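You operate a simulated robot arm through the tools that you are given. There is no shell and no other tool.

Carry out the task below with a simulated robot arm. There is one attempt and no reset: what you move stays moved.

## Task
Run 0.3 litres of water from the hose into the drum.
Fine: yellow lever shut again, nozzle back in its sleeve on the board.

The check looks at the end state, three seconds after you hand in, the way a careful person would. Anything else that was tipped, shoved, dropped, spilled or broken makes it a failure.

## Robot
A 7-joint arm with a two-finger parallel gripper, fixed in place. Base frame: the origin is at the foot of the arm, x ahead of it, y to its left, z up. Lengths are in mm, angles in degrees, forces in N, time in s.
Its first joint turns from -166.0 to 166.0 degrees. Payload 4.4 kg.
Tool frame: the origin (TCP) lies between the finger pads and is the grasp point; the fingertips stand 23 mm ahead of it; z points along the fingers, y is the line along which they close. The gripper opens to 94 mm. The fingers are 38 mm wide and 10 mm thick; the gripper's body (54 by 96 mm) begins 39 mm behind the TCP.
Orientation is that of the tool frame in the base frame, as a unit quaternion [w, x, y, z]. With the fingers straight down and closing along the base's y, the tool's x points along the base's -x, its y along +y and its z along -z.

## Interface
- The arm moves only by the tool move_arm. Its argument "series" is a list of rows, each a list of 3 entries, a list of its own where there are three numbers: the opening, from 0 (shut) to 1 (fully open), then the shift along the base's x, y, z in units of 100 mm (1.0 is 100 mm), then the turn, a rotation vector about the base's x, y, z in units of 90 degrees (1.0 is 90 degrees). In form: [[jaw, [tx, ty, tz], [rx, ry, rz]], ...]. A call has 1 to 20 rows; each row is the pose to reach, as a shift and turn from the pose commanded when the call began. A call with a number of a shift or a turn outside -1 to 1 is refused whole. Rows are played at 5 a second. More than 50 mm and 8.6 degrees between two rows, or a gripper value outside its range, and nothing of the call is played. A pose out of reach is approached as far as the arm can. The call stops where the force on the tool passes 40 N (or 10 N more than at its start, if that is more) or the arm is blocked; 0.2 s more then pass. The fingers move at their own pace (about 72 mm/s each) and stop on an object; they squeeze with about 23 N. The grip force told is the motor's: it shows also when the fingers shut on nothing. Time passes only in rows, and 0.2 s behind the last, so rows that repeat a pose let the fingers close. The reply holds the time, the measured pose of the TCP, the force on the tool along the base axes, the opening and the grip force, in the units named above and with some noise, with the torque about the TCP (base axes, N m) and any sound that the robot's microphone picked up.
- Cameras (640 x 400 px; columns grow to the right, rows downward): "scene" is fixed at [49.8, 493.1, 1734.6]; the picture's right is [0.18, -0.98, 0.00], its down [-0.55, -0.10, -0.83] and it looks along [0.81, 0.15, -0.56] (base axes); focal length 342 px, centre (320, 200). "wrist" rides on the gripper at [86, 16, -74] in the tool frame; the picture's right is [-0.18, 0.98, 0.00], its down [-0.58, -0.11, -0.81] and it looks along [-0.79, -0.15, 0.59] (tool axes); focal length 243 px, centre (320, 200). There is no depth. A picture from a camera that has moved, and an enlarged one, comes with that camera's place and axes in the base frame and with its lens. The place of the scene camera against the robot may be out by one fixed shift of up to 18 mm in any direction.
- grab_frame(camera): a new picture of that camera. The clock stands still meanwhile.
- inspect(camera, box): a new picture of the part [left, top, right, bottom] of that camera's present view, enlarged. The clock stands still meanwhile.
- hand_in(): hands the job in; it is judged then, once.

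Nothing tells you positions but the pictures and the camera data. Unless the task says otherwise, let go and move clear before handing in.

The tools are called after ">>>" as name(argument=value, ...) on one line, values as JSON. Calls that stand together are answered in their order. move_arm: Moves the arm, as the interface text tells. Its arguments: {"type":"object","properties":{"series":{"type":"array"}},"required":["series"]} The other tools are called the same way: grab_frame (camera) takes a picture; inspect (camera, box) takes an enlarged picture of a part of a camera's view; hand_in () hands the job in.

At the start:

```text
t: 0.0
tcp_pos: [685.2, 391.3, 1441.6]
tool_rot: [0.0, 0.001, 1.0, -0.001]
ft_force: [-0.4, 0.3, -0.2]
ft_torque: [-0.03, 0.0, -0.01]
grip_width: 94.0
finger_force: 0.0
```

scene: 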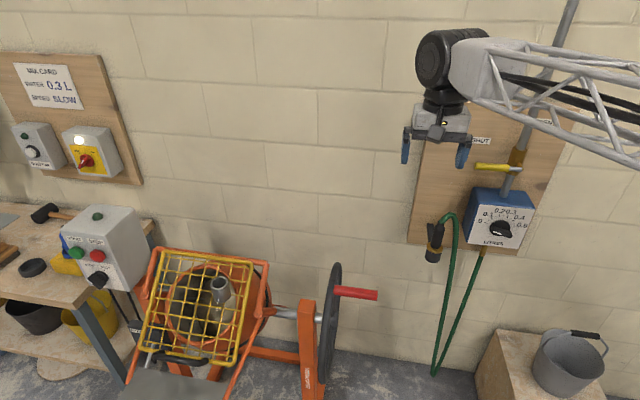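
wrist: 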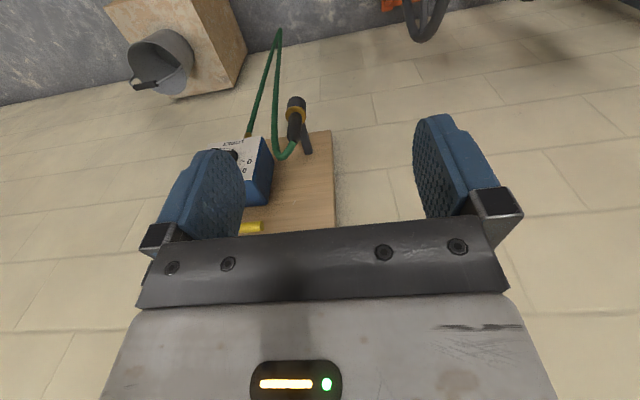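

I see a wall board with a hose valve (yellow lever), a blue meter box with a dial, and the nozzle in a sleeve; a mixer drum with a grid stands to the left. I'll look closely at the parts before moving.

>>> inspect(camera="scene", box=[400, 120, 560, 270])

>>> inspect(camera="scene", box=[120, 230, 400, 400])

>>> inspect(camera="scene", box=[0, 40, 160, 200])

>>> inspect(camera="wrist", box=[100, 20, 360, 240])

>>> inspect(camera="scene", box=[0, 190, 180, 310])

```text
2.67 times, centred on (480, 195) of scene
camera zoom: at [49.8, 493.1, 1734.6], right [0.18, -0.98, 0.0], down [-0.55, -0.1, -0.83], along [0.81, 0.15, -0.56], focal length 911 px, centre (-107, 213)
```

zoom: 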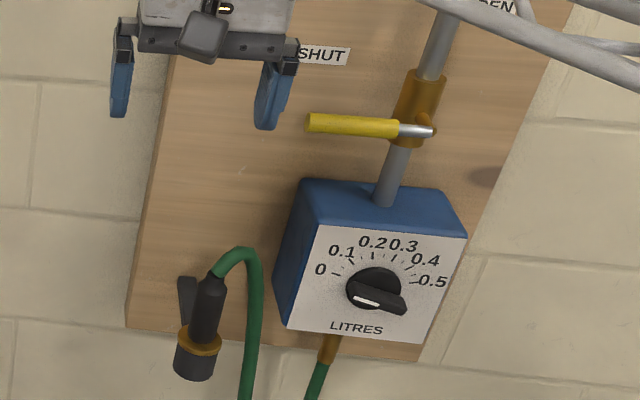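

```text
2.29 times, centred on (260, 315) of scene
camera zoom: at [49.8, 493.1, 1734.6], right [0.18, -0.98, 0.0], down [-0.55, -0.1, -0.83], along [0.81, 0.15, -0.56], focal length 781 px, centre (457, -63)
```

zoom: 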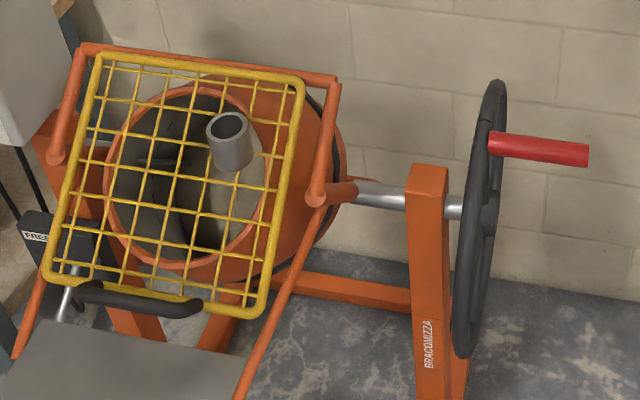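

```text
2.50 times, centred on (80, 120) of scene
camera zoom: at [49.8, 493.1, 1734.6], right [0.18, -0.98, 0.0], down [-0.55, -0.1, -0.83], along [0.81, 0.15, -0.56], focal length 854 px, centre (920, 400)
```

zoom: 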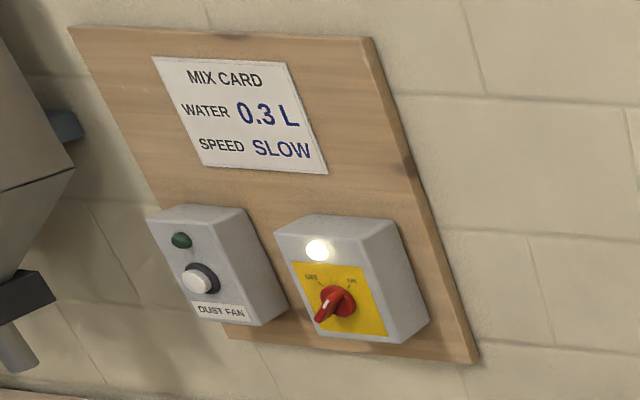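

```text
1.82 times, centred on (230, 130) of wrist
camera zoom: at [599.8, 408.8, 1517.2], right [0.18, 0.98, 0.0], down [0.58, -0.11, 0.81], along [0.79, -0.15, -0.59], focal length 441 px, centre (484, 327)
```

zoom: 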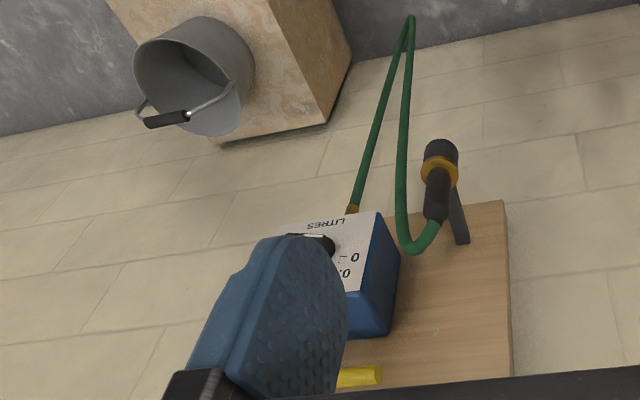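

```text
3.33 times, centred on (90, 250) of scene
camera zoom: at [49.8, 493.1, 1734.6], right [0.18, -0.98, 0.0], down [-0.55, -0.1, -0.83], along [0.81, 0.15, -0.56], focal length 1139 px, centre (1087, 33)
```

zoom: 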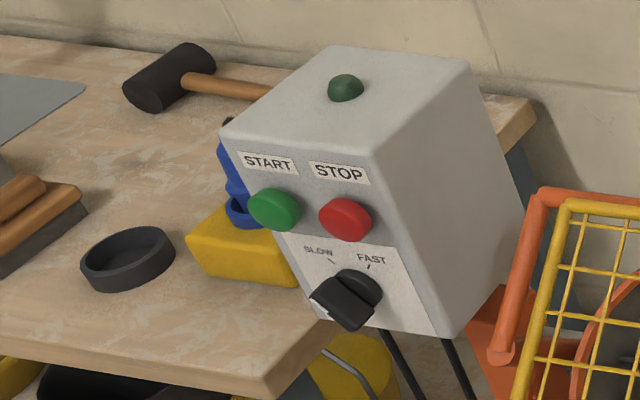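

The meter's knob and the drum's grey cup matter most, so I'll enlarge those further.

>>> inspect(camera="scene", box=[465, 185, 545, 255])

>>> inspect(camera="scene", box=[185, 260, 265, 320])

>>> inspect(camera="scene", box=[410, 205, 480, 275])

>>> inspect(camera="scene", box=[460, 100, 580, 200])

>>> inspect(camera="wrist", box=[220, 80, 340, 240])

```text
5.71 times, centred on (505, 220) of scene
camera zoom: at [49.8, 493.1, 1734.6], right [0.18, -0.98, 0.0], down [-0.55, -0.1, -0.83], along [0.81, 0.15, -0.56], focal length 1952 px, centre (-737, 86)
```

zoom: 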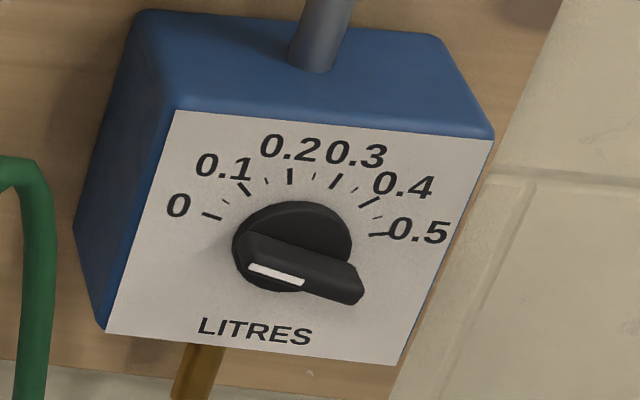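

```text
6.67 times, centred on (225, 290) of scene
camera zoom: at [49.8, 493.1, 1734.6], right [0.18, -0.98, 0.0], down [-0.55, -0.1, -0.83], along [0.81, 0.15, -0.56], focal length 2278 px, centre (953, -400)
```

zoom: 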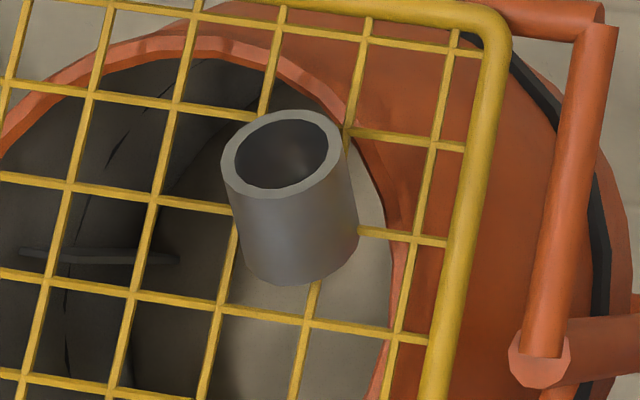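

```text
5.71 times, centred on (445, 240) of scene
camera zoom: at [49.8, 493.1, 1734.6], right [0.18, -0.98, 0.0], down [-0.55, -0.1, -0.83], along [0.81, 0.15, -0.56], focal length 1952 px, centre (-394, -29)
```

zoom: 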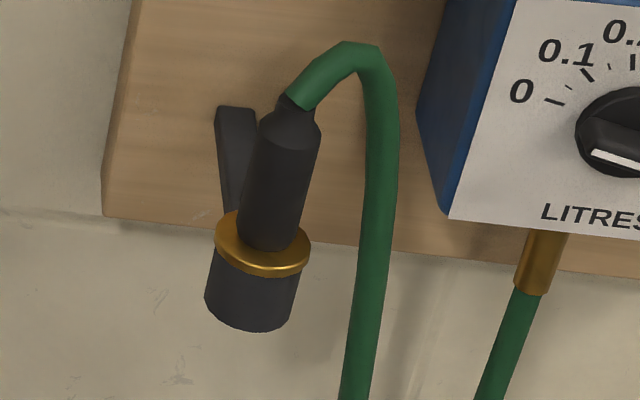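

```text
4.00 times, centred on (520, 150) of scene
camera zoom: at [49.8, 493.1, 1734.6], right [0.18, -0.98, 0.0], down [-0.55, -0.1, -0.83], along [0.81, 0.15, -0.56], focal length 1367 px, centre (-480, 400)
```

zoom: 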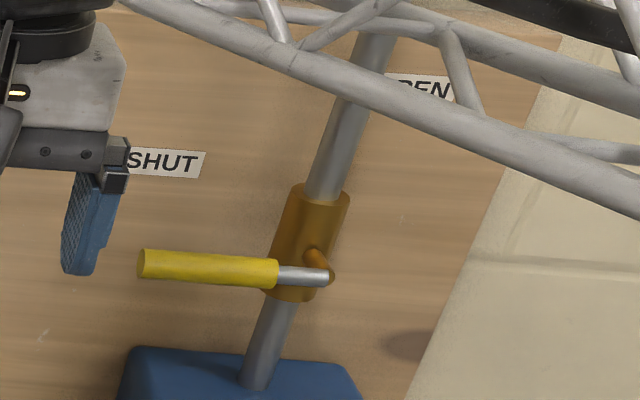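

```text
2.50 times, centred on (280, 160) of wrist
camera zoom: at [599.8, 408.8, 1517.2], right [0.18, 0.98, 0.0], down [0.58, -0.11, 0.81], along [0.79, -0.15, -0.59], focal length 606 px, centre (420, 300)
```

zoom: 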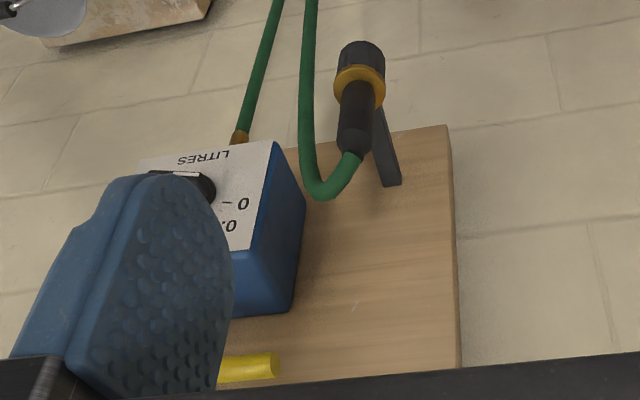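

The knob looks to be at 0 and the lever shut (pointing left); I put the nozzle top near (977, 272, 1050) and the wall near x≈1100. Next I'll shift the arm left and back so the wrist camera can see the drum.

>>> move_arm(series=[[1, [-0.4, 0.3, 0], [0, 0, 0]], [1, [-0.7, 0.65, 0], [0, 0, 0]], [1, [-1, 1, 0], [0, 0, 0]]])

>>> move_arm(series=[[1, [-0.3, 0.35, 0], [0, 0, 0]], [1, [-0.6, 0.7, 0], [0, 0, 0]], [1, [-0.8, 1, 0], [0, 0, 0]]])

>>> grab_frame(camera="wrist")

>>> grab_frame(camera="scene")

```text
t: 0.8
tcp_pos: [584.4, 493.8, 1442.9]
tool_rot: [0.0, 0.0, 1.0, 0.0]
ft_force: [0.4, 0.2, -0.3]
ft_torque: [-0.02, -0.03, -0.02]
grip_width: 94.1
finger_force: 0.0
```

```text
t: 1.6
tcp_pos: [504.9, 592.2, 1442.9]
tool_rot: [0.0, 0.0, 1.0, 0.0]
ft_force: [-0.3, -0.3, -0.4]
ft_torque: [-0.01, 0.0, 0.01]
grip_width: 94.0
finger_force: 0.0
```

```text
taken
camera wrist: at [419.7, 608.8, 1517.3], right [0.18, 0.98, 0.0], down [0.58, -0.11, 0.81], along [0.79, -0.15, -0.59], focal length 243 px, centre (320, 200)
```

wrist: 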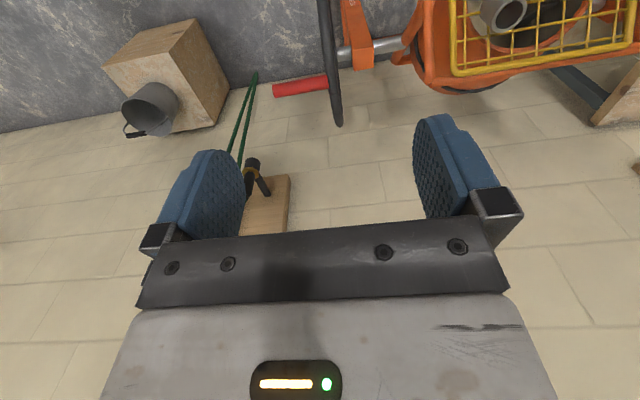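

```text
taken
```

scene: 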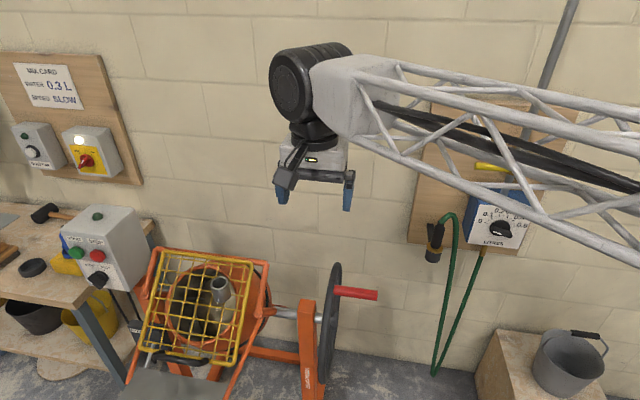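

The cup on the drum's guard comes out near (598, 862, 1067), with the handwheel's red grip near (700, 510, 980). I'll yaw the wrist camera towards the drum for a better look at the cup's tilt.

>>> move_arm(series=[[1, [0, 0, 0], [0, 0, 0.09]], [1, [0, 0, 0], [0, 0, 0.18]], [1, [-0.1, 0, 0], [0, 0, 0.27]], [1, [-0.2, 0, 0], [0, 0, 0.36]], [1, [-0.3, 0, 0], [0, 0, 0.45]], [1, [-0.4, 0, 0], [0, 0, 0.54]]])

>>> grab_frame(camera="wrist")

```text
t: 3.0
tcp_pos: [464.9, 592.8, 1443.0]
tool_rot: [0.0, -0.413, 0.911, 0.0]
ft_force: [-0.4, -0.5, -0.2]
ft_torque: [-0.06, 0.01, 0.0]
grip_width: 94.1
finger_force: 0.0
```

```text
taken
camera wrist: at [397.0, 538.7, 1516.9], right [-0.62, 0.79, 0.0], down [0.47, 0.37, 0.81], along [0.63, 0.5, -0.59], focal length 243 px, centre (320, 200)
```

wrist: 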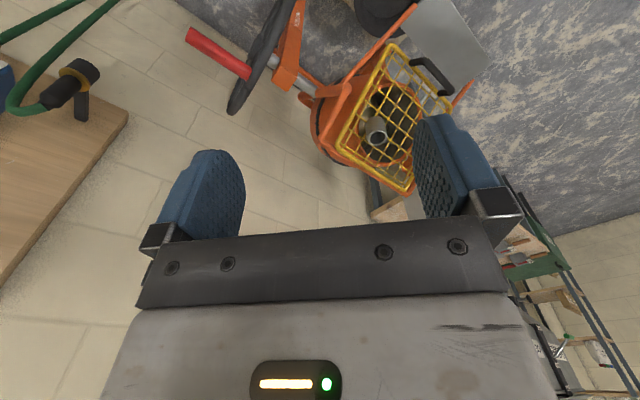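

>>> inspect(camera="wrist", box=[300, 40, 460, 200])

>>> inspect(camera="wrist", box=[0, 40, 140, 140])

>>> inspect(camera="wrist", box=[160, 0, 480, 200])

```text
2.50 times, centred on (380, 120) of wrist
camera zoom: at [397.0, 538.7, 1516.9], right [-0.62, 0.79, 0.0], down [0.47, 0.37, 0.81], along [0.63, 0.5, -0.59], focal length 606 px, centre (170, 400)
```

zoom: 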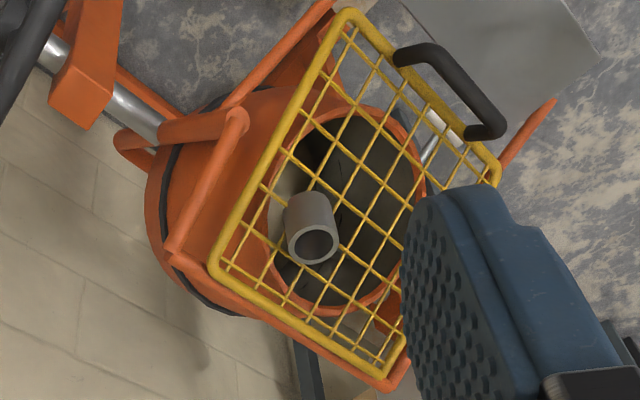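

```text
4.00 times, centred on (70, 90) of wrist
camera zoom: at [397.0, 538.7, 1516.9], right [-0.62, 0.79, 0.0], down [0.47, 0.37, 0.81], along [0.63, 0.5, -0.59], focal length 970 px, centre (1320, 640)
```

zoom: 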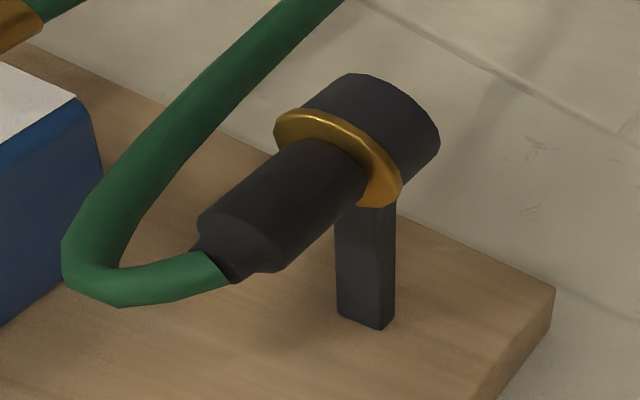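

```text
2.00 times, centred on (320, 100) of wrist
camera zoom: at [397.0, 538.7, 1516.9], right [-0.62, 0.79, 0.0], down [0.47, 0.37, 0.81], along [0.63, 0.5, -0.59], focal length 485 px, centre (320, 400)
```

zoom: 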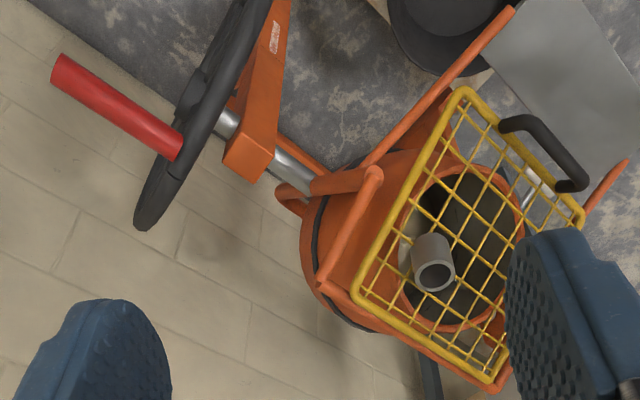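

The cup seems upright, opening about 40 mm, on a guard tilted about 45°. I'll now go back towards the board, turning the yaw back and pitching the tool forward to view knob, lever and nozzle closely.

>>> move_arm(series=[[1, [0.15, -0.15, 0], [0, 0, -0.09]], [1, [0.3, -0.3, 0], [0, 0, -0.18]], [1, [0.45, -0.45, 0], [0, 0, -0.27]], [1, [0.6, -0.6, 0], [0, 0, -0.36]], [1, [0.75, -0.8, 0], [0, 0, -0.45]], [1, [0.9, -1, 0], [0, 0, -0.54]]])

>>> move_arm(series=[[1, [0, -0.15, 0], [0, -0.09, 0]], [1, [0, -0.3, 0], [0, -0.18, 0]], [1, [0, -0.45, -0.1], [0, -0.27, 0]], [1, [0, -0.6, -0.2], [0, -0.36, 0]], [1, [0, -0.8, -0.3], [0, -0.45, 0]], [1, [0, -1, -0.4], [0, -0.54, 0]]])

>>> move_arm(series=[[1, [0, -0.25, -0.1], [0, -0.09, 0]], [1, [0, -0.5, -0.2], [0, -0.18, 0]], [1, [0, -0.75, -0.3], [0, -0.27, 0]], [1, [0, -1, -0.4], [0, -0.36, 0]]])

>>> move_arm(series=[[1, [0, -0.35, -0.3], [0, 0, 0]], [1, [0, -0.7, -0.6], [0, -0.05, 0]], [1, [0, -1, -1], [0, -0.1, 0]]])

>>> grab_frame(camera="wrist")

>>> grab_frame(camera="scene")

```text
t: 4.4
tcp_pos: [555.1, 492.8, 1442.6]
tool_rot: [0.0, 0.0, 1.0, 0.0]
ft_force: [-0.1, 0.5, 0.3]
ft_torque: [0.0, -0.03, 0.02]
grip_width: 93.9
finger_force: 0.0
```

```text
t: 5.8
tcp_pos: [555.0, 391.9, 1403.7]
tool_rot: [0.412, 0.0, 0.911, 0.0]
ft_force: [0.2, 0.1, 0.0]
ft_torque: [-0.01, 0.01, 0.01]
grip_width: 94.3
finger_force: 0.1
```

```text
t: 6.8
tcp_pos: [555.6, 291.2, 1363.8]
tool_rot: [0.65, 0.0, 0.76, 0.0]
ft_force: [-0.5, 0.1, 0.2]
ft_torque: [-0.03, 0.04, -0.03]
grip_width: 93.8
finger_force: 0.1
```

```text
t: 7.6
tcp_pos: [553.5, 189.1, 1265.2]
tool_rot: [0.708, 0.001, 0.706, 0.0]
ft_force: [-1.9, -1.0, 4.6]
ft_torque: [0.04, 0.36, 0.1]
grip_width: 94.1
finger_force: 0.0
```

```text
taken
camera wrist: at [481.6, 207.9, 1178.8], right [0.0, 0.98, 0.19], down [-0.81, -0.11, 0.58], along [0.59, -0.15, 0.79], focal length 243 px, centre (320, 200)
```

wrist: 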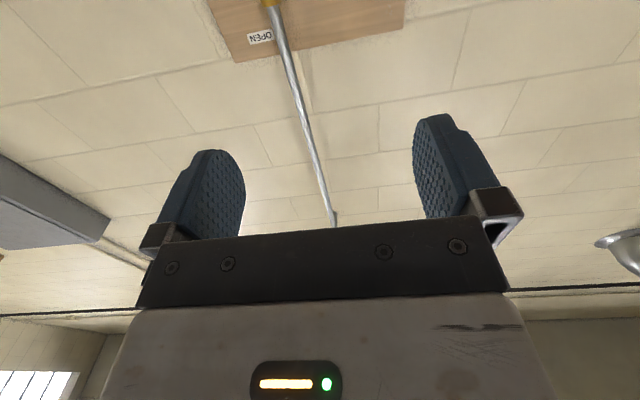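

```text
taken
```

scene: 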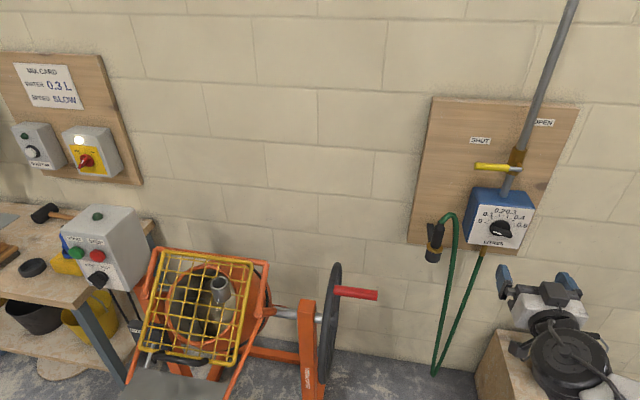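

The board is now clearly in the scene view, but the wrist camera hangs below and looks up. I'll roll the tool half a turn about its own axis (+x) so the camera sits above and looks down at the work.

>>> move_arm(series=[[1, [0, 0, 0], [0.09, 0, 0]], [1, [0, 0, 0], [0.18, 0, 0]], [1, [0, 0, 0], [0.27, 0, 0]], [1, [0, 0, 0], [0.36, 0, 0]], [1, [0, 0, 0], [0.45, 0, 0]], [1, [0, 0, 0], [0.54, 0, 0]], [1, [0, 0, 0], [0.63, 0, 0]], [1, [0, 0, 0], [0.72, 0, 0]], [1, [0, 0, 0], [0.81, 0, 0]], [1, [0, 0, 0], [0.9, 0, 0]], [1, [0, 0, 0], [0.95, 0, 0]], [1, [0, 0, 0], [1.0, 0, 0]]])

>>> grab_frame(camera="wrist")

```text
t: 10.2
tcp_pos: [557.9, 185.0, 1310.7]
tool_rot: [0.494, 0.502, 0.527, 0.476]
ft_force: [0.6, -0.4, 0.5]
ft_torque: [0.0, 0.02, -0.01]
grip_width: 94.0
finger_force: 0.0
out of reach, approached as far as the arm can: row 9, 10, 11, 12
```

```text
taken
camera wrist: at [483.0, 272.1, 1329.0], right [0.06, -0.14, 0.99], down [-0.81, -0.59, -0.04], along [0.59, -0.79, -0.15], focal length 243 px, centre (320, 200)
```

wrist: 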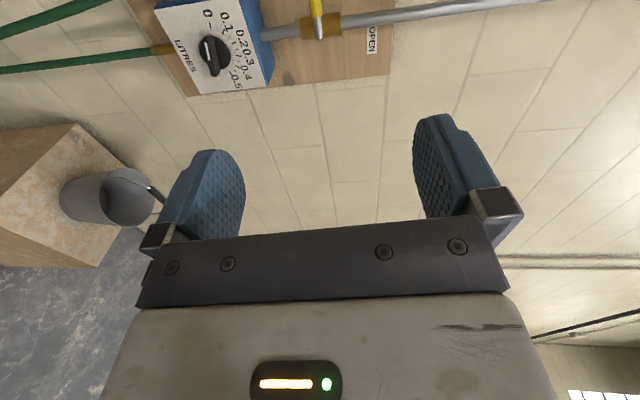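

The roll hits a limit close in, but the camera at the left gives a fine view of the knob and lever. I'll enlarge it.

>>> inspect(camera="wrist", box=[150, 0, 290, 100])

>>> inspect(camera="wrist", box=[260, 0, 400, 100])

>>> inspect(camera="scene", box=[400, 90, 580, 260])

```text
4.00 times, centred on (220, 50) of wrist
camera zoom: at [483.0, 272.1, 1329.0], right [0.06, -0.14, 0.99], down [-0.81, -0.59, -0.04], along [0.59, -0.79, -0.15], focal length 970 px, centre (720, 800)
```

zoom: 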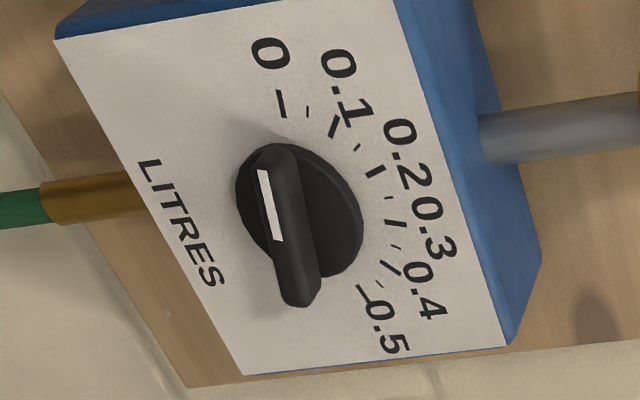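

```text
4.00 times, centred on (330, 50) of wrist
camera zoom: at [483.0, 272.1, 1329.0], right [0.06, -0.14, 0.99], down [-0.81, -0.59, -0.04], along [0.59, -0.79, -0.15], focal length 970 px, centre (280, 800)
```

zoom: 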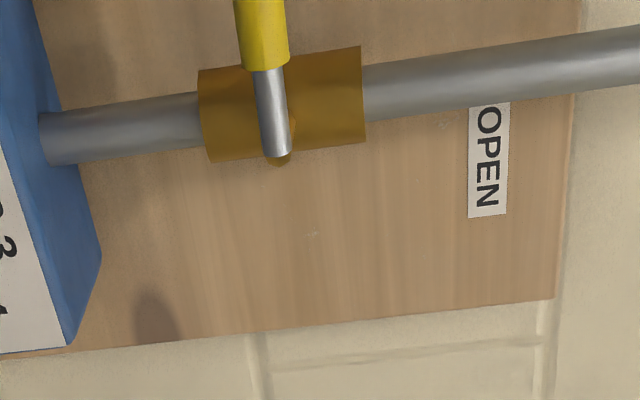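

```text
2.35 times, centred on (490, 175) of scene
camera zoom: at [49.8, 493.1, 1734.6], right [0.18, -0.98, 0.0], down [-0.55, -0.1, -0.83], along [0.81, 0.15, -0.56], focal length 804 px, centre (-80, 259)
```

zoom: 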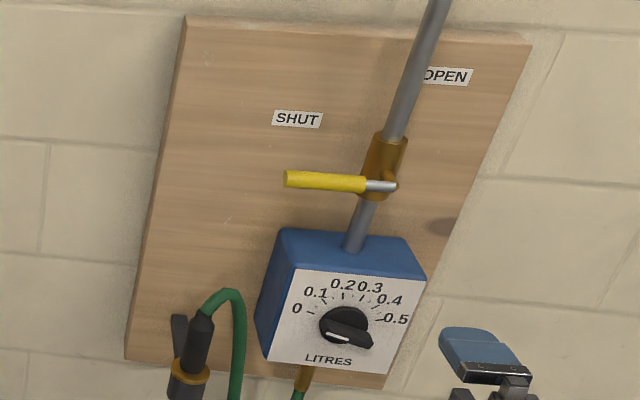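

From two views the knob centre is near (923, 118, 1099) with 0 at 75° left and 0.3 at 15° right of vertical — a 90° turn; the lever pivots near (975, 98, 1275), and the nozzle stands near (943, 279, 985–1076). I'll roll the other way so the fingers can close across the knob's bar and come in front of it.

>>> move_arm(series=[[1, [0.05, 0, 0], [-0.09, 0, 0]], [1, [0.1, 0, -0.1], [-0.18, 0, 0]], [1, [0.2, -0.05, -0.15], [-0.27, 0, 0]], [1, [0.3, -0.1, -0.2], [-0.36, 0, 0]], [1, [0.4, -0.1, -0.25], [-0.45, 0, 0]], [1, [0.5, -0.15, -0.3], [-0.54, 0, 0]], [1, [0.6, -0.2, -0.35], [-0.63, 0, 0]], [1, [0.7, -0.2, -0.4], [-0.72, 0, 0]], [1, [0.8, -0.25, -0.5], [-0.81, 0, 0]], [1, [0.9, -0.3, -0.6], [-0.9, 0, 0]]])

>>> move_arm(series=[[1, [0, 0, 0], [-0.09, 0, 0]], [1, [0.1, 0, -0.1], [-0.18, 0, 0]], [1, [0.2, -0.05, -0.15], [-0.27, 0, 0]], [1, [0.3, -0.1, -0.2], [-0.36, 0, 0]], [1, [0.4, -0.15, -0.25], [-0.45, 0, 0]], [1, [0.5, -0.2, -0.3], [-0.54, 0, 0]], [1, [0.6, -0.25, -0.4], [-0.63, 0, 0]], [1, [0.7, -0.3, -0.5], [-0.72, 0, 0]], [1, [0.8, -0.35, -0.55], [-0.81, 0, 0]], [1, [0.9, -0.4, -0.6], [-0.9, 0, 0]], [1, [0.9, -0.4, -0.6], [-0.93, 0, 0]]])

>>> grab_frame(camera="wrist")

>>> grab_frame(camera="scene")

```text
t: 12.4
tcp_pos: [649.5, 154.3, 1251.1]
tool_rot: [0.701, 0.061, 0.71, 0.019]
ft_force: [-0.5, 0.7, 0.4]
ft_torque: [0.01, -0.01, 0.01]
grip_width: 93.7
finger_force: 0.1
```

```text
t: 14.8
tcp_pos: [739.4, 114.4, 1191.3]
tool_rot: [0.563, -0.422, 0.542, -0.46]
ft_force: [0.7, -0.3, 0.2]
ft_torque: [-0.01, 0.01, -0.02]
grip_width: 94.1
finger_force: 0.0
```

```text
taken
camera wrist: at [664.9, 36.0, 1152.2], right [0.06, 0.4, -0.92], down [-0.81, 0.56, 0.19], along [0.59, 0.73, 0.35], focal length 243 px, centre (320, 200)
```

wrist: 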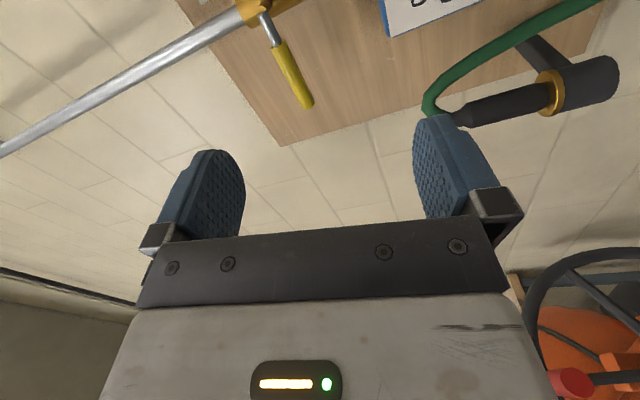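

```text
taken
```

scene: 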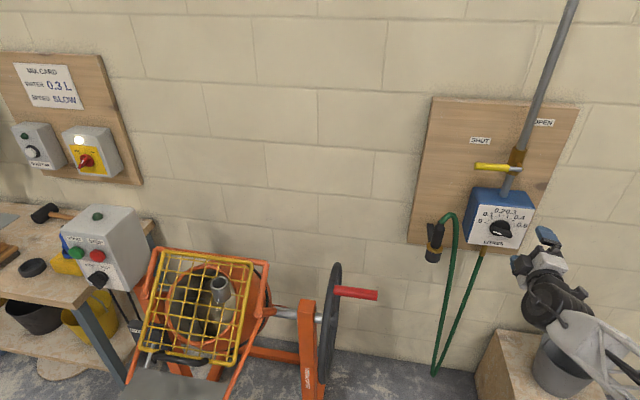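

The roll works this way: camera at the right, jaws nearly vertical. I'll line up with the knob axis at x≈840 and look.

>>> move_arm(series=[[1, [0.25, 0.01, -0.3], [0.012, 0.018, 0.008]], [1, [0.5, 0.03, -0.6], [0.024, 0.036, 0.015]], [1, [0.75, 0.04, -0.92], [0.024, 0.036, 0.015]], [1, [1.0, 0.04, -0.92], [0.024, 0.036, 0.015]]])

>>> grab_frame(camera="wrist")

>>> inspect(camera="scene", box=[440, 160, 600, 280])

```text
t: 15.8
tcp_pos: [837.6, 117.6, 1099.4]
tool_rot: [0.561, -0.43, 0.561, -0.43]
ft_force: [-0.1, 0.0, 0.5]
ft_torque: [0.0, 0.04, 0.0]
grip_width: 94.1
finger_force: 0.0
```

```text
taken
camera wrist: at [763.5, 38.9, 1061.4], right [0.0, 0.43, -0.9], down [-0.81, 0.53, 0.26], along [0.59, 0.73, 0.35], focal length 243 px, centre (320, 200)
```

wrist: 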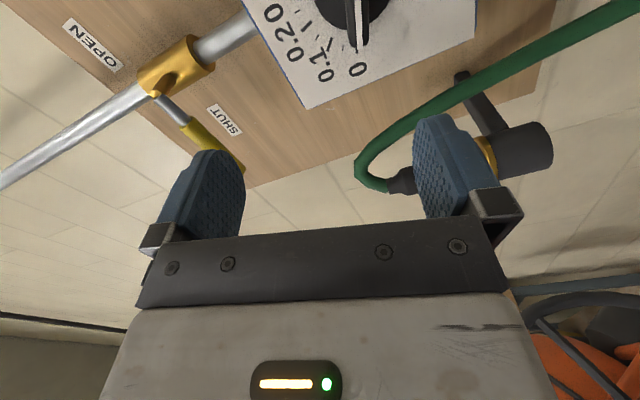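

```text
3.33 times, centred on (520, 220) of scene
camera zoom: at [49.8, 493.1, 1734.6], right [0.18, -0.98, 0.0], down [-0.55, -0.1, -0.83], along [0.81, 0.15, -0.56], focal length 1139 px, centre (-347, 133)
```

zoom: 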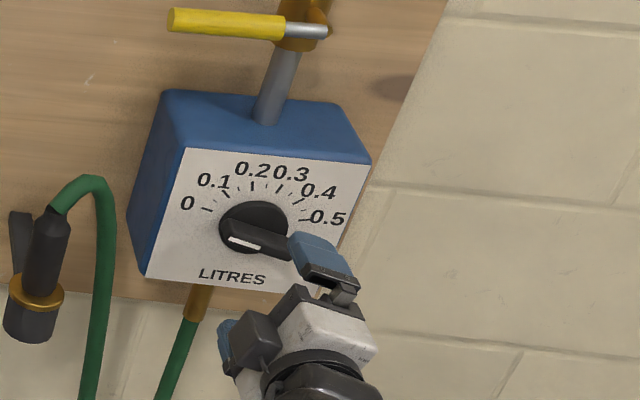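

>>> inspect(camera="wrist", box=[240, 0, 480, 120])

```text
2.67 times, centred on (360, 60) of wrist
camera zoom: at [763.5, 38.9, 1061.4], right [0.0, 0.43, -0.9], down [-0.81, 0.53, 0.26], along [0.59, 0.73, 0.35], focal length 647 px, centre (213, 573)
```

zoom: 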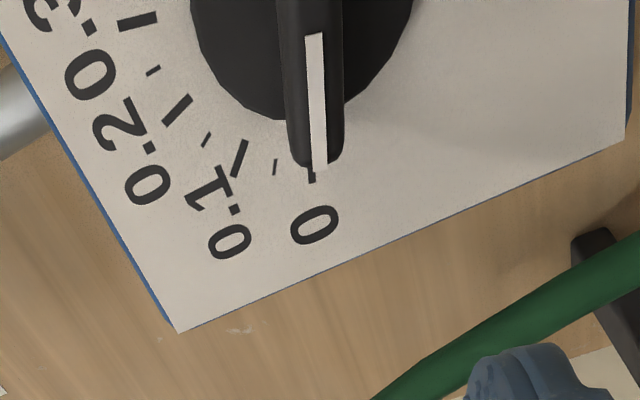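

The wrist views alone put the dial face at x≈998 and the knob centre at (y 92.5, z 1061.5), with its bar front at x≈960; the scene camera is evidently off by some 15 mm. I'll shift onto that axis and edge closer with narrower jaws.

>>> move_arm(series=[[0.8, [0.1, -0.13, -0.2], [0, 0, 0]], [0.7, [0.3, -0.25, -0.38], [0, 0, 0]], [0.6, [0.6, -0.25, -0.38], [0, 0, 0]]])

>>> grab_frame(camera="wrist")

>>> inspect(camera="wrist", box=[200, 0, 480, 175])

>>> inspect(camera="scene", box=[440, 160, 600, 280])

```text
t: 16.6
tcp_pos: [897.9, 93.5, 1060.6]
tool_rot: [0.56, -0.429, 0.562, -0.432]
ft_force: [0.2, -0.1, -0.1]
ft_torque: [-0.03, -0.02, 0.02]
grip_width: 56.4
finger_force: 0.0
```

```text
taken
camera wrist: at [824.1, 15.8, 1023.7], right [0.0, 0.43, -0.9], down [-0.8, 0.54, 0.26], along [0.6, 0.72, 0.35], focal length 243 px, centre (320, 200)
```

wrist: 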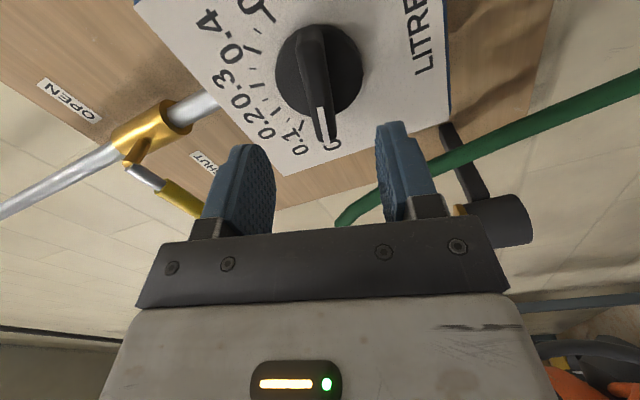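

```text
2.29 times, centred on (340, 88) of wrist
camera zoom: at [824.1, 15.8, 1023.7], right [0.0, 0.43, -0.9], down [-0.8, 0.54, 0.26], along [0.6, 0.72, 0.35], focal length 555 px, centre (274, 457)
```

zoom: 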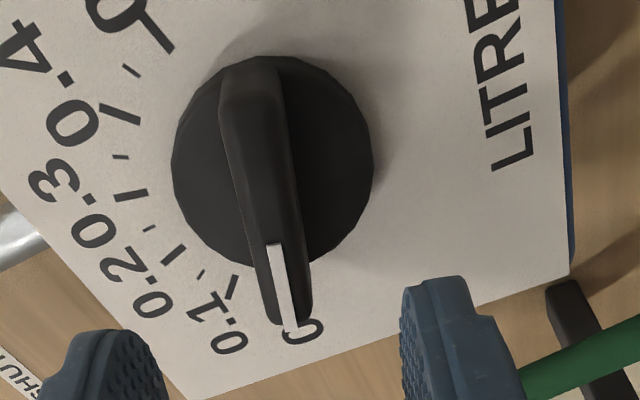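

```text
3.33 times, centred on (520, 220) of scene
camera zoom: at [49.8, 493.1, 1734.6], right [0.18, -0.98, 0.0], down [-0.55, -0.1, -0.83], along [0.81, 0.15, -0.56], focal length 1139 px, centre (-347, 133)
```

zoom: 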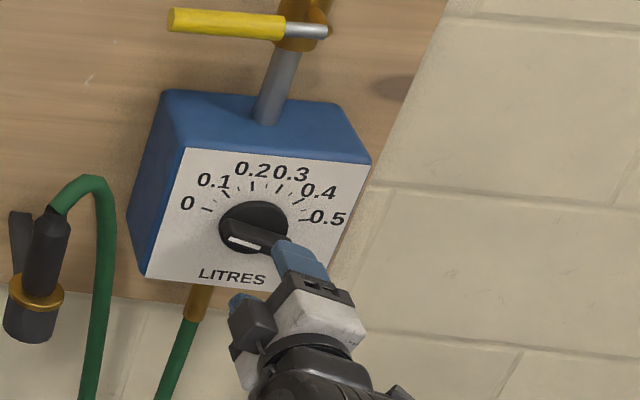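

The bar lines up with the jaws; the tick marks give a knob centre of about (y 89, z 1060). I'll advance so the fingertips straddle the bar, then close on it.

>>> move_arm(series=[[0.5, [0.1, -0.04, -0.01], [0, 0, 0]], [0.5, [0.25, -0.04, -0.01], [0, 0, 0]], [0.5, [0.4, -0.04, -0.01], [0, 0, 0]], [0.5, [0.5, -0.04, -0.01], [0, 0, 0]]])

>>> grab_frame(camera="wrist")

>>> inspect(camera="scene", box=[460, 180, 560, 260])

```text
t: 17.6
tcp_pos: [947.1, 89.4, 1061.3]
tool_rot: [0.558, -0.428, 0.564, -0.432]
ft_force: [-0.3, 0.4, -0.4]
ft_torque: [0.0, 0.02, 0.01]
grip_width: 47.0
finger_force: 0.1
```

```text
taken
camera wrist: at [874.2, 12.7, 1023.1], right [0.0, 0.43, -0.9], down [-0.8, 0.54, 0.26], along [0.6, 0.72, 0.35], focal length 243 px, centre (320, 200)
```

wrist: 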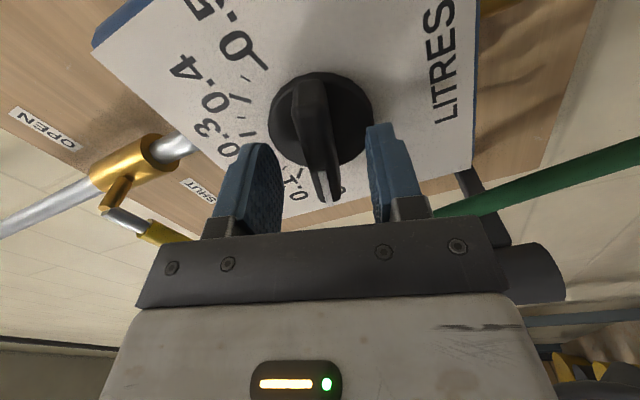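

```text
5.00 times, centred on (510, 220) of scene
camera zoom: at [49.8, 493.1, 1734.6], right [0.18, -0.98, 0.0], down [-0.55, -0.1, -0.83], along [0.81, 0.15, -0.56], focal length 1708 px, centre (-630, 100)
```

zoom: 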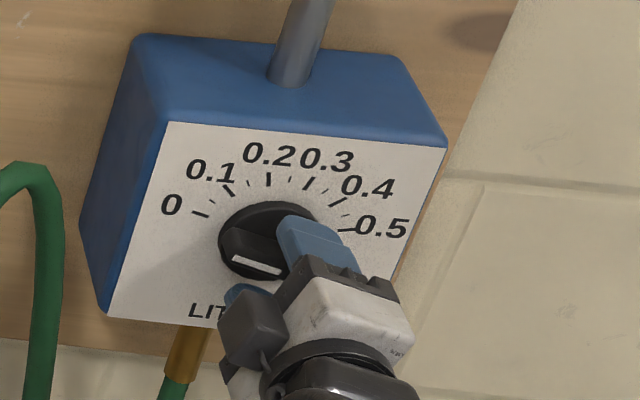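

The tips overlap the bar by about 9 mm; I'll go 7 mm deeper and close.

>>> move_arm(series=[[0.5, [0.03, 0, 0], [0, 0, 0]], [0.5, [0.07, 0, 0], [0, 0, 0]], [0.3, [0.07, 0, 0], [0, 0, 0]], [0.1, [0.07, 0, 0], [0, 0, 0]], [0.0, [0.07, 0, 0], [0, 0, 0]], [0.0, [0.07, 0, 0], [0, 0, 0]], [0.0, [0.07, 0, 0], [0, 0, 0]]])

>>> grab_frame(camera="wrist")

```text
t: 19.2
tcp_pos: [956.4, 90.4, 1061.0]
tool_rot: [0.558, -0.429, 0.564, -0.433]
ft_force: [1.7, -0.1, -2.0]
ft_torque: [0.02, -0.21, -0.08]
grip_width: 15.0
finger_force: 44.6
```

```text
taken
camera wrist: at [880.5, 12.8, 1022.6], right [0.0, 0.43, -0.9], down [-0.8, 0.54, 0.26], along [0.6, 0.72, 0.35], focal length 243 px, centre (320, 200)
```

wrist: 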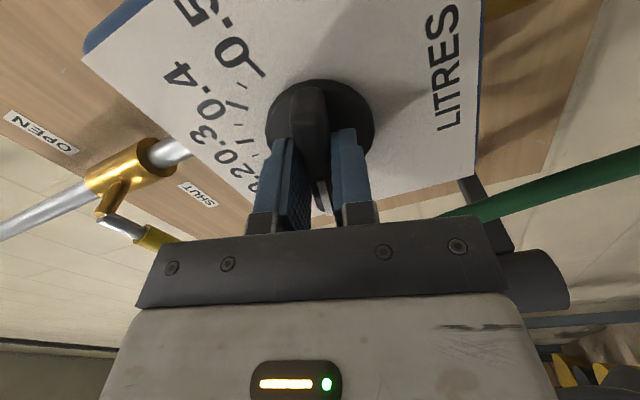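

The jaws hold the bar (15 mm wide) with little side force. Now I'll turn it about +x, first by half, and check.

>>> move_arm(series=[[0, [0, 0, 0], [0.08, 0, 0]], [0, [0, 0, 0], [0.16, 0, 0]], [0, [0, 0, 0], [0.24, 0, 0]], [0, [0, 0, 0], [0.32, 0, 0]], [0, [0, 0, 0], [0.4, 0, 0]], [0, [0, 0, 0], [0.4, 0, 0]]])

>>> inspect(camera="scene", box=[460, 180, 560, 260])

>>> grab_frame(camera="wrist")

```text
t: 20.6
tcp_pos: [955.8, 90.8, 1060.3]
tool_rot: [0.665, -0.233, 0.669, -0.238]
ft_force: [13.1, -4.0, -0.1]
ft_torque: [-0.03, 0.69, 0.29]
grip_width: 15.2
finger_force: 44.8
```

```text
5.00 times, centred on (510, 220) of scene
camera zoom: at [49.8, 493.1, 1734.6], right [0.18, -0.98, 0.0], down [-0.55, -0.1, -0.83], along [0.81, 0.15, -0.56], focal length 1708 px, centre (-630, 100)
```

zoom: 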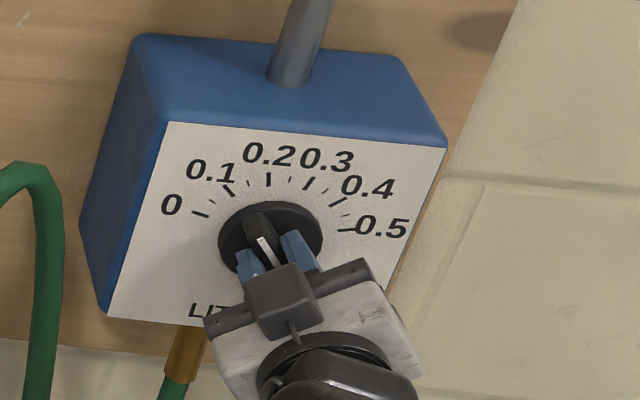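

```text
taken
camera wrist: at [880.7, 50.2, 983.4], right [0.01, 0.88, -0.47], down [-0.8, 0.29, 0.52], along [0.6, 0.38, 0.71], focal length 243 px, centre (320, 200)
```

wrist: 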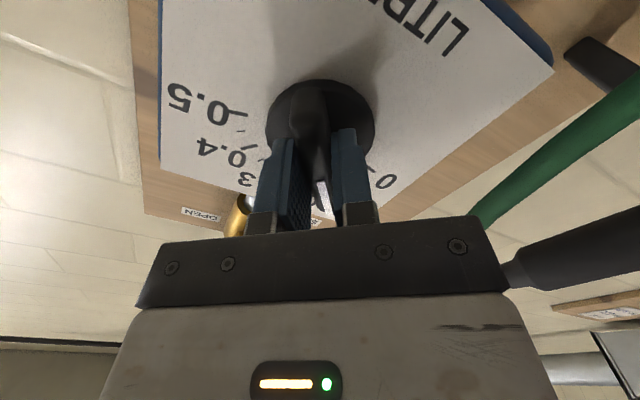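

The knob follows (now between 0.1 and 0.2). I'll continue to the full 90°.

>>> move_arm(series=[[0, [0, 0, 0], [0.08, 0, 0]], [0, [0, 0, 0], [0.16, 0, 0]], [0, [0, 0, 0], [0.24, 0, 0]], [0, [0, 0, 0], [0.32, 0, 0]], [0, [0, 0, 0], [0.4, 0, 0]], [0, [0, 0, 0], [0.48, 0, 0]], [0, [0, 0, 0], [0.54, 0, 0]], [0, [0, 0, 0], [0.6, 0, 0]], [0, [0, 0, 0], [0.6, 0, 0]]])

>>> inspect(camera="scene", box=[460, 180, 560, 260])

>>> grab_frame(camera="wrist")

```text
t: 22.6
tcp_pos: [955.8, 89.1, 1060.0]
tool_rot: [0.705, 0.045, 0.707, 0.038]
ft_force: [6.9, -17.1, -0.5]
ft_torque: [-0.02, -0.53, 0.56]
grip_width: 14.8
finger_force: 45.4
out of reach, approached as far as the arm can: row 7, 8, 9
```

```text
5.00 times, centred on (510, 220) of scene
camera zoom: at [49.8, 493.1, 1734.6], right [0.18, -0.98, 0.0], down [-0.55, -0.1, -0.83], along [0.81, 0.15, -0.56], focal length 1708 px, centre (-630, 100)
```

zoom: 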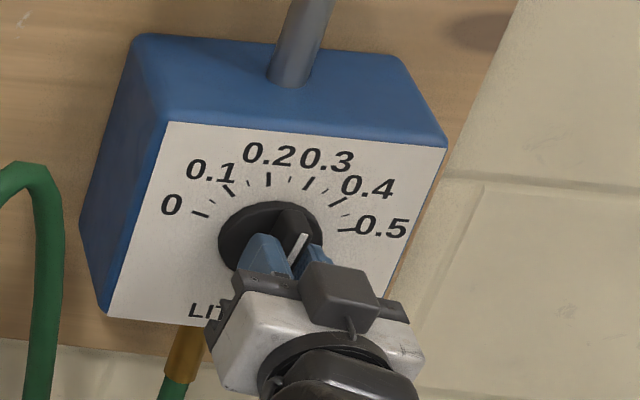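

```text
taken
camera wrist: at [881.4, 118.0, 976.9], right [0.01, 0.95, 0.3], down [-0.81, -0.17, 0.57], along [0.59, -0.25, 0.77], focal length 243 px, centre (320, 200)
```

wrist: 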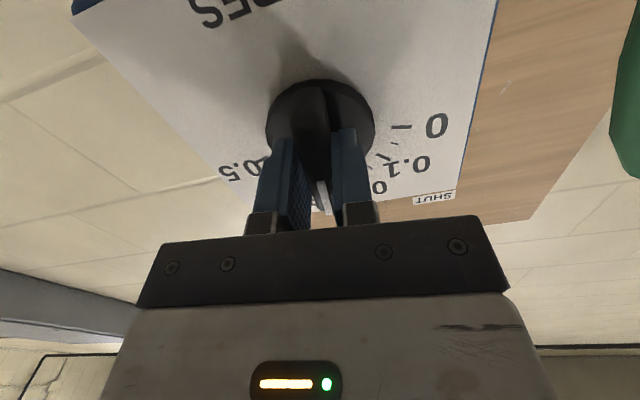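

The roll ran out about 8° short (dial near 0.27). I'll let go, back straight off and see what the dial reads.

>>> move_arm(series=[[0.2, [0, 0, 0], [0, 0, 0]], [0.4, [0, 0, 0], [0, 0, 0]], [0.5, [-0.05, 0, 0], [0, 0, 0]], [0.5, [-0.3, 0, 0], [0, 0, 0]], [0.5, [-0.65, 0, 0], [0, 0, 0]], [0.5, [-1.0, 0, 0], [0, 0, 0]]])

>>> inspect(camera="scene", box=[460, 180, 560, 260])

>>> grab_frame(camera="wrist")

```text
t: 24.0
tcp_pos: [853.6, 89.2, 1061.6]
tool_rot: [0.705, 0.046, 0.706, 0.038]
ft_force: [-0.1, -0.2, -0.1]
ft_torque: [0.01, -0.02, -0.01]
grip_width: 47.1
finger_force: 0.1
```

```text
5.00 times, centred on (510, 220) of scene
camera zoom: at [49.8, 493.1, 1734.6], right [0.18, -0.98, 0.0], down [-0.55, -0.1, -0.83], along [0.81, 0.15, -0.56], focal length 1708 px, centre (-630, 100)
```

zoom: 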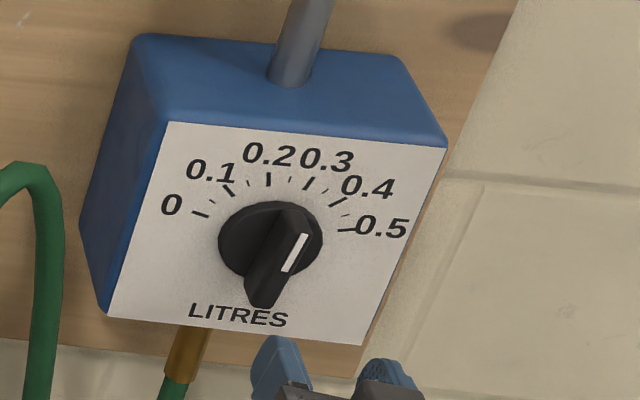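

```text
taken
camera wrist: at [779.9, 117.6, 977.6], right [0.01, 0.95, 0.3], down [-0.81, -0.17, 0.57], along [0.59, -0.25, 0.77], focal length 243 px, centre (320, 200)
```

wrist: 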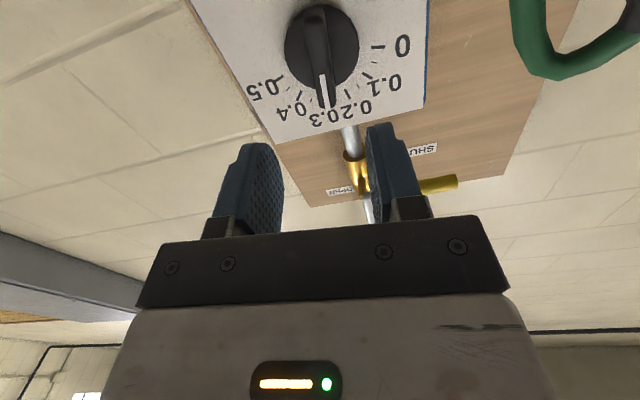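

>>> inspect(camera="wrist", box=[230, 0, 430, 140])

```text
2.86 times, centred on (330, 70) of wrist
camera zoom: at [779.9, 117.6, 977.6], right [0.01, 0.95, 0.3], down [-0.81, -0.17, 0.57], along [0.59, -0.25, 0.77], focal length 693 px, centre (291, 571)
```

zoom: 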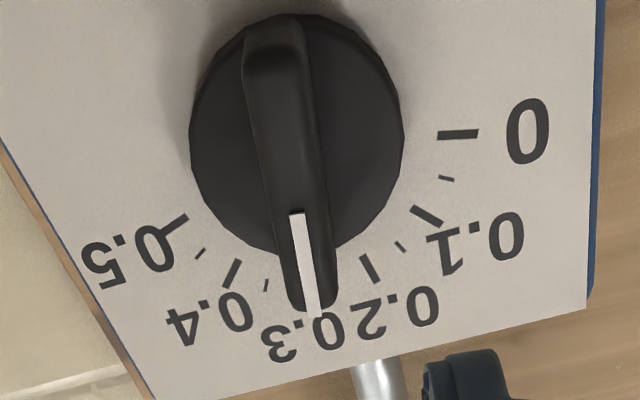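

The dial now reads about 0.275 (pointer 7–8° right of vertical), so it needs about 7.5° more. I'll test whether the arm can roll further from this standoff.

>>> move_arm(series=[[0.5, [0, 0, 0], [0.05, 0, 0]], [0.5, [0, 0, 0], [0.1, 0, 0]]])

```text
t: 24.6
tcp_pos: [854.1, 111.1, 1071.8]
tool_rot: [0.696, 0.107, 0.706, 0.076]
ft_force: [0.4, 0.0, -0.8]
ft_torque: [-0.03, 0.03, -0.01]
grip_width: 46.9
finger_force: 0.1
out of reach, approached as far as the arm can: row 1, 2
```

At this spot the arm can only hold that roll a bit to the left and higher. I'll try re-approaching from further back so that the arm can settle into another posture.

>>> move_arm(series=[[0.5, [-0.4, 0, 0.3], [0, 0, 0]], [0.5, [-0.8, 0, 0.6], [0.05, 0, 0]], [0.5, [-1, 0, 0.9], [0.12, 0, 0]], [0.5, [-1, 0, 1.0], [0.2, 0, 0]]])

>>> move_arm(series=[[0.5, [0, -0.1, -0.2], [0, 0, 0]], [0.5, [0, -0.2, -0.4], [0, 0, 0]], [0.5, [0, -0.25, -0.6], [0, 0, 0]], [0.5, [0, -0.25, -0.9], [0, 0, 0]]])

>>> grab_frame(camera="scene")

```text
t: 25.6
tcp_pos: [748.3, 129.2, 1189.6]
tool_rot: [0.671, 0.216, 0.683, 0.191]
ft_force: [-0.2, -0.3, -0.6]
ft_torque: [-0.02, 0.01, -0.01]
grip_width: 47.0
finger_force: 0.0
out of reach, approached as far as the arm can: row 1, 2, 3, 4
```

```text
t: 26.6
tcp_pos: [737.8, 137.4, 1139.2]
tool_rot: [0.667, 0.22, 0.69, 0.175]
ft_force: [0.2, 0.3, 0.9]
ft_torque: [-0.01, 0.02, -0.02]
grip_width: 46.7
finger_force: 0.1
out of reach, approached as far as the arm can: row 1, 2, 3, 4
```

```text
taken
```

scene: 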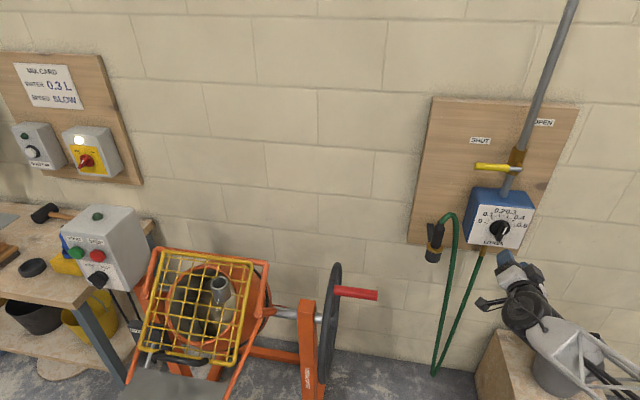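

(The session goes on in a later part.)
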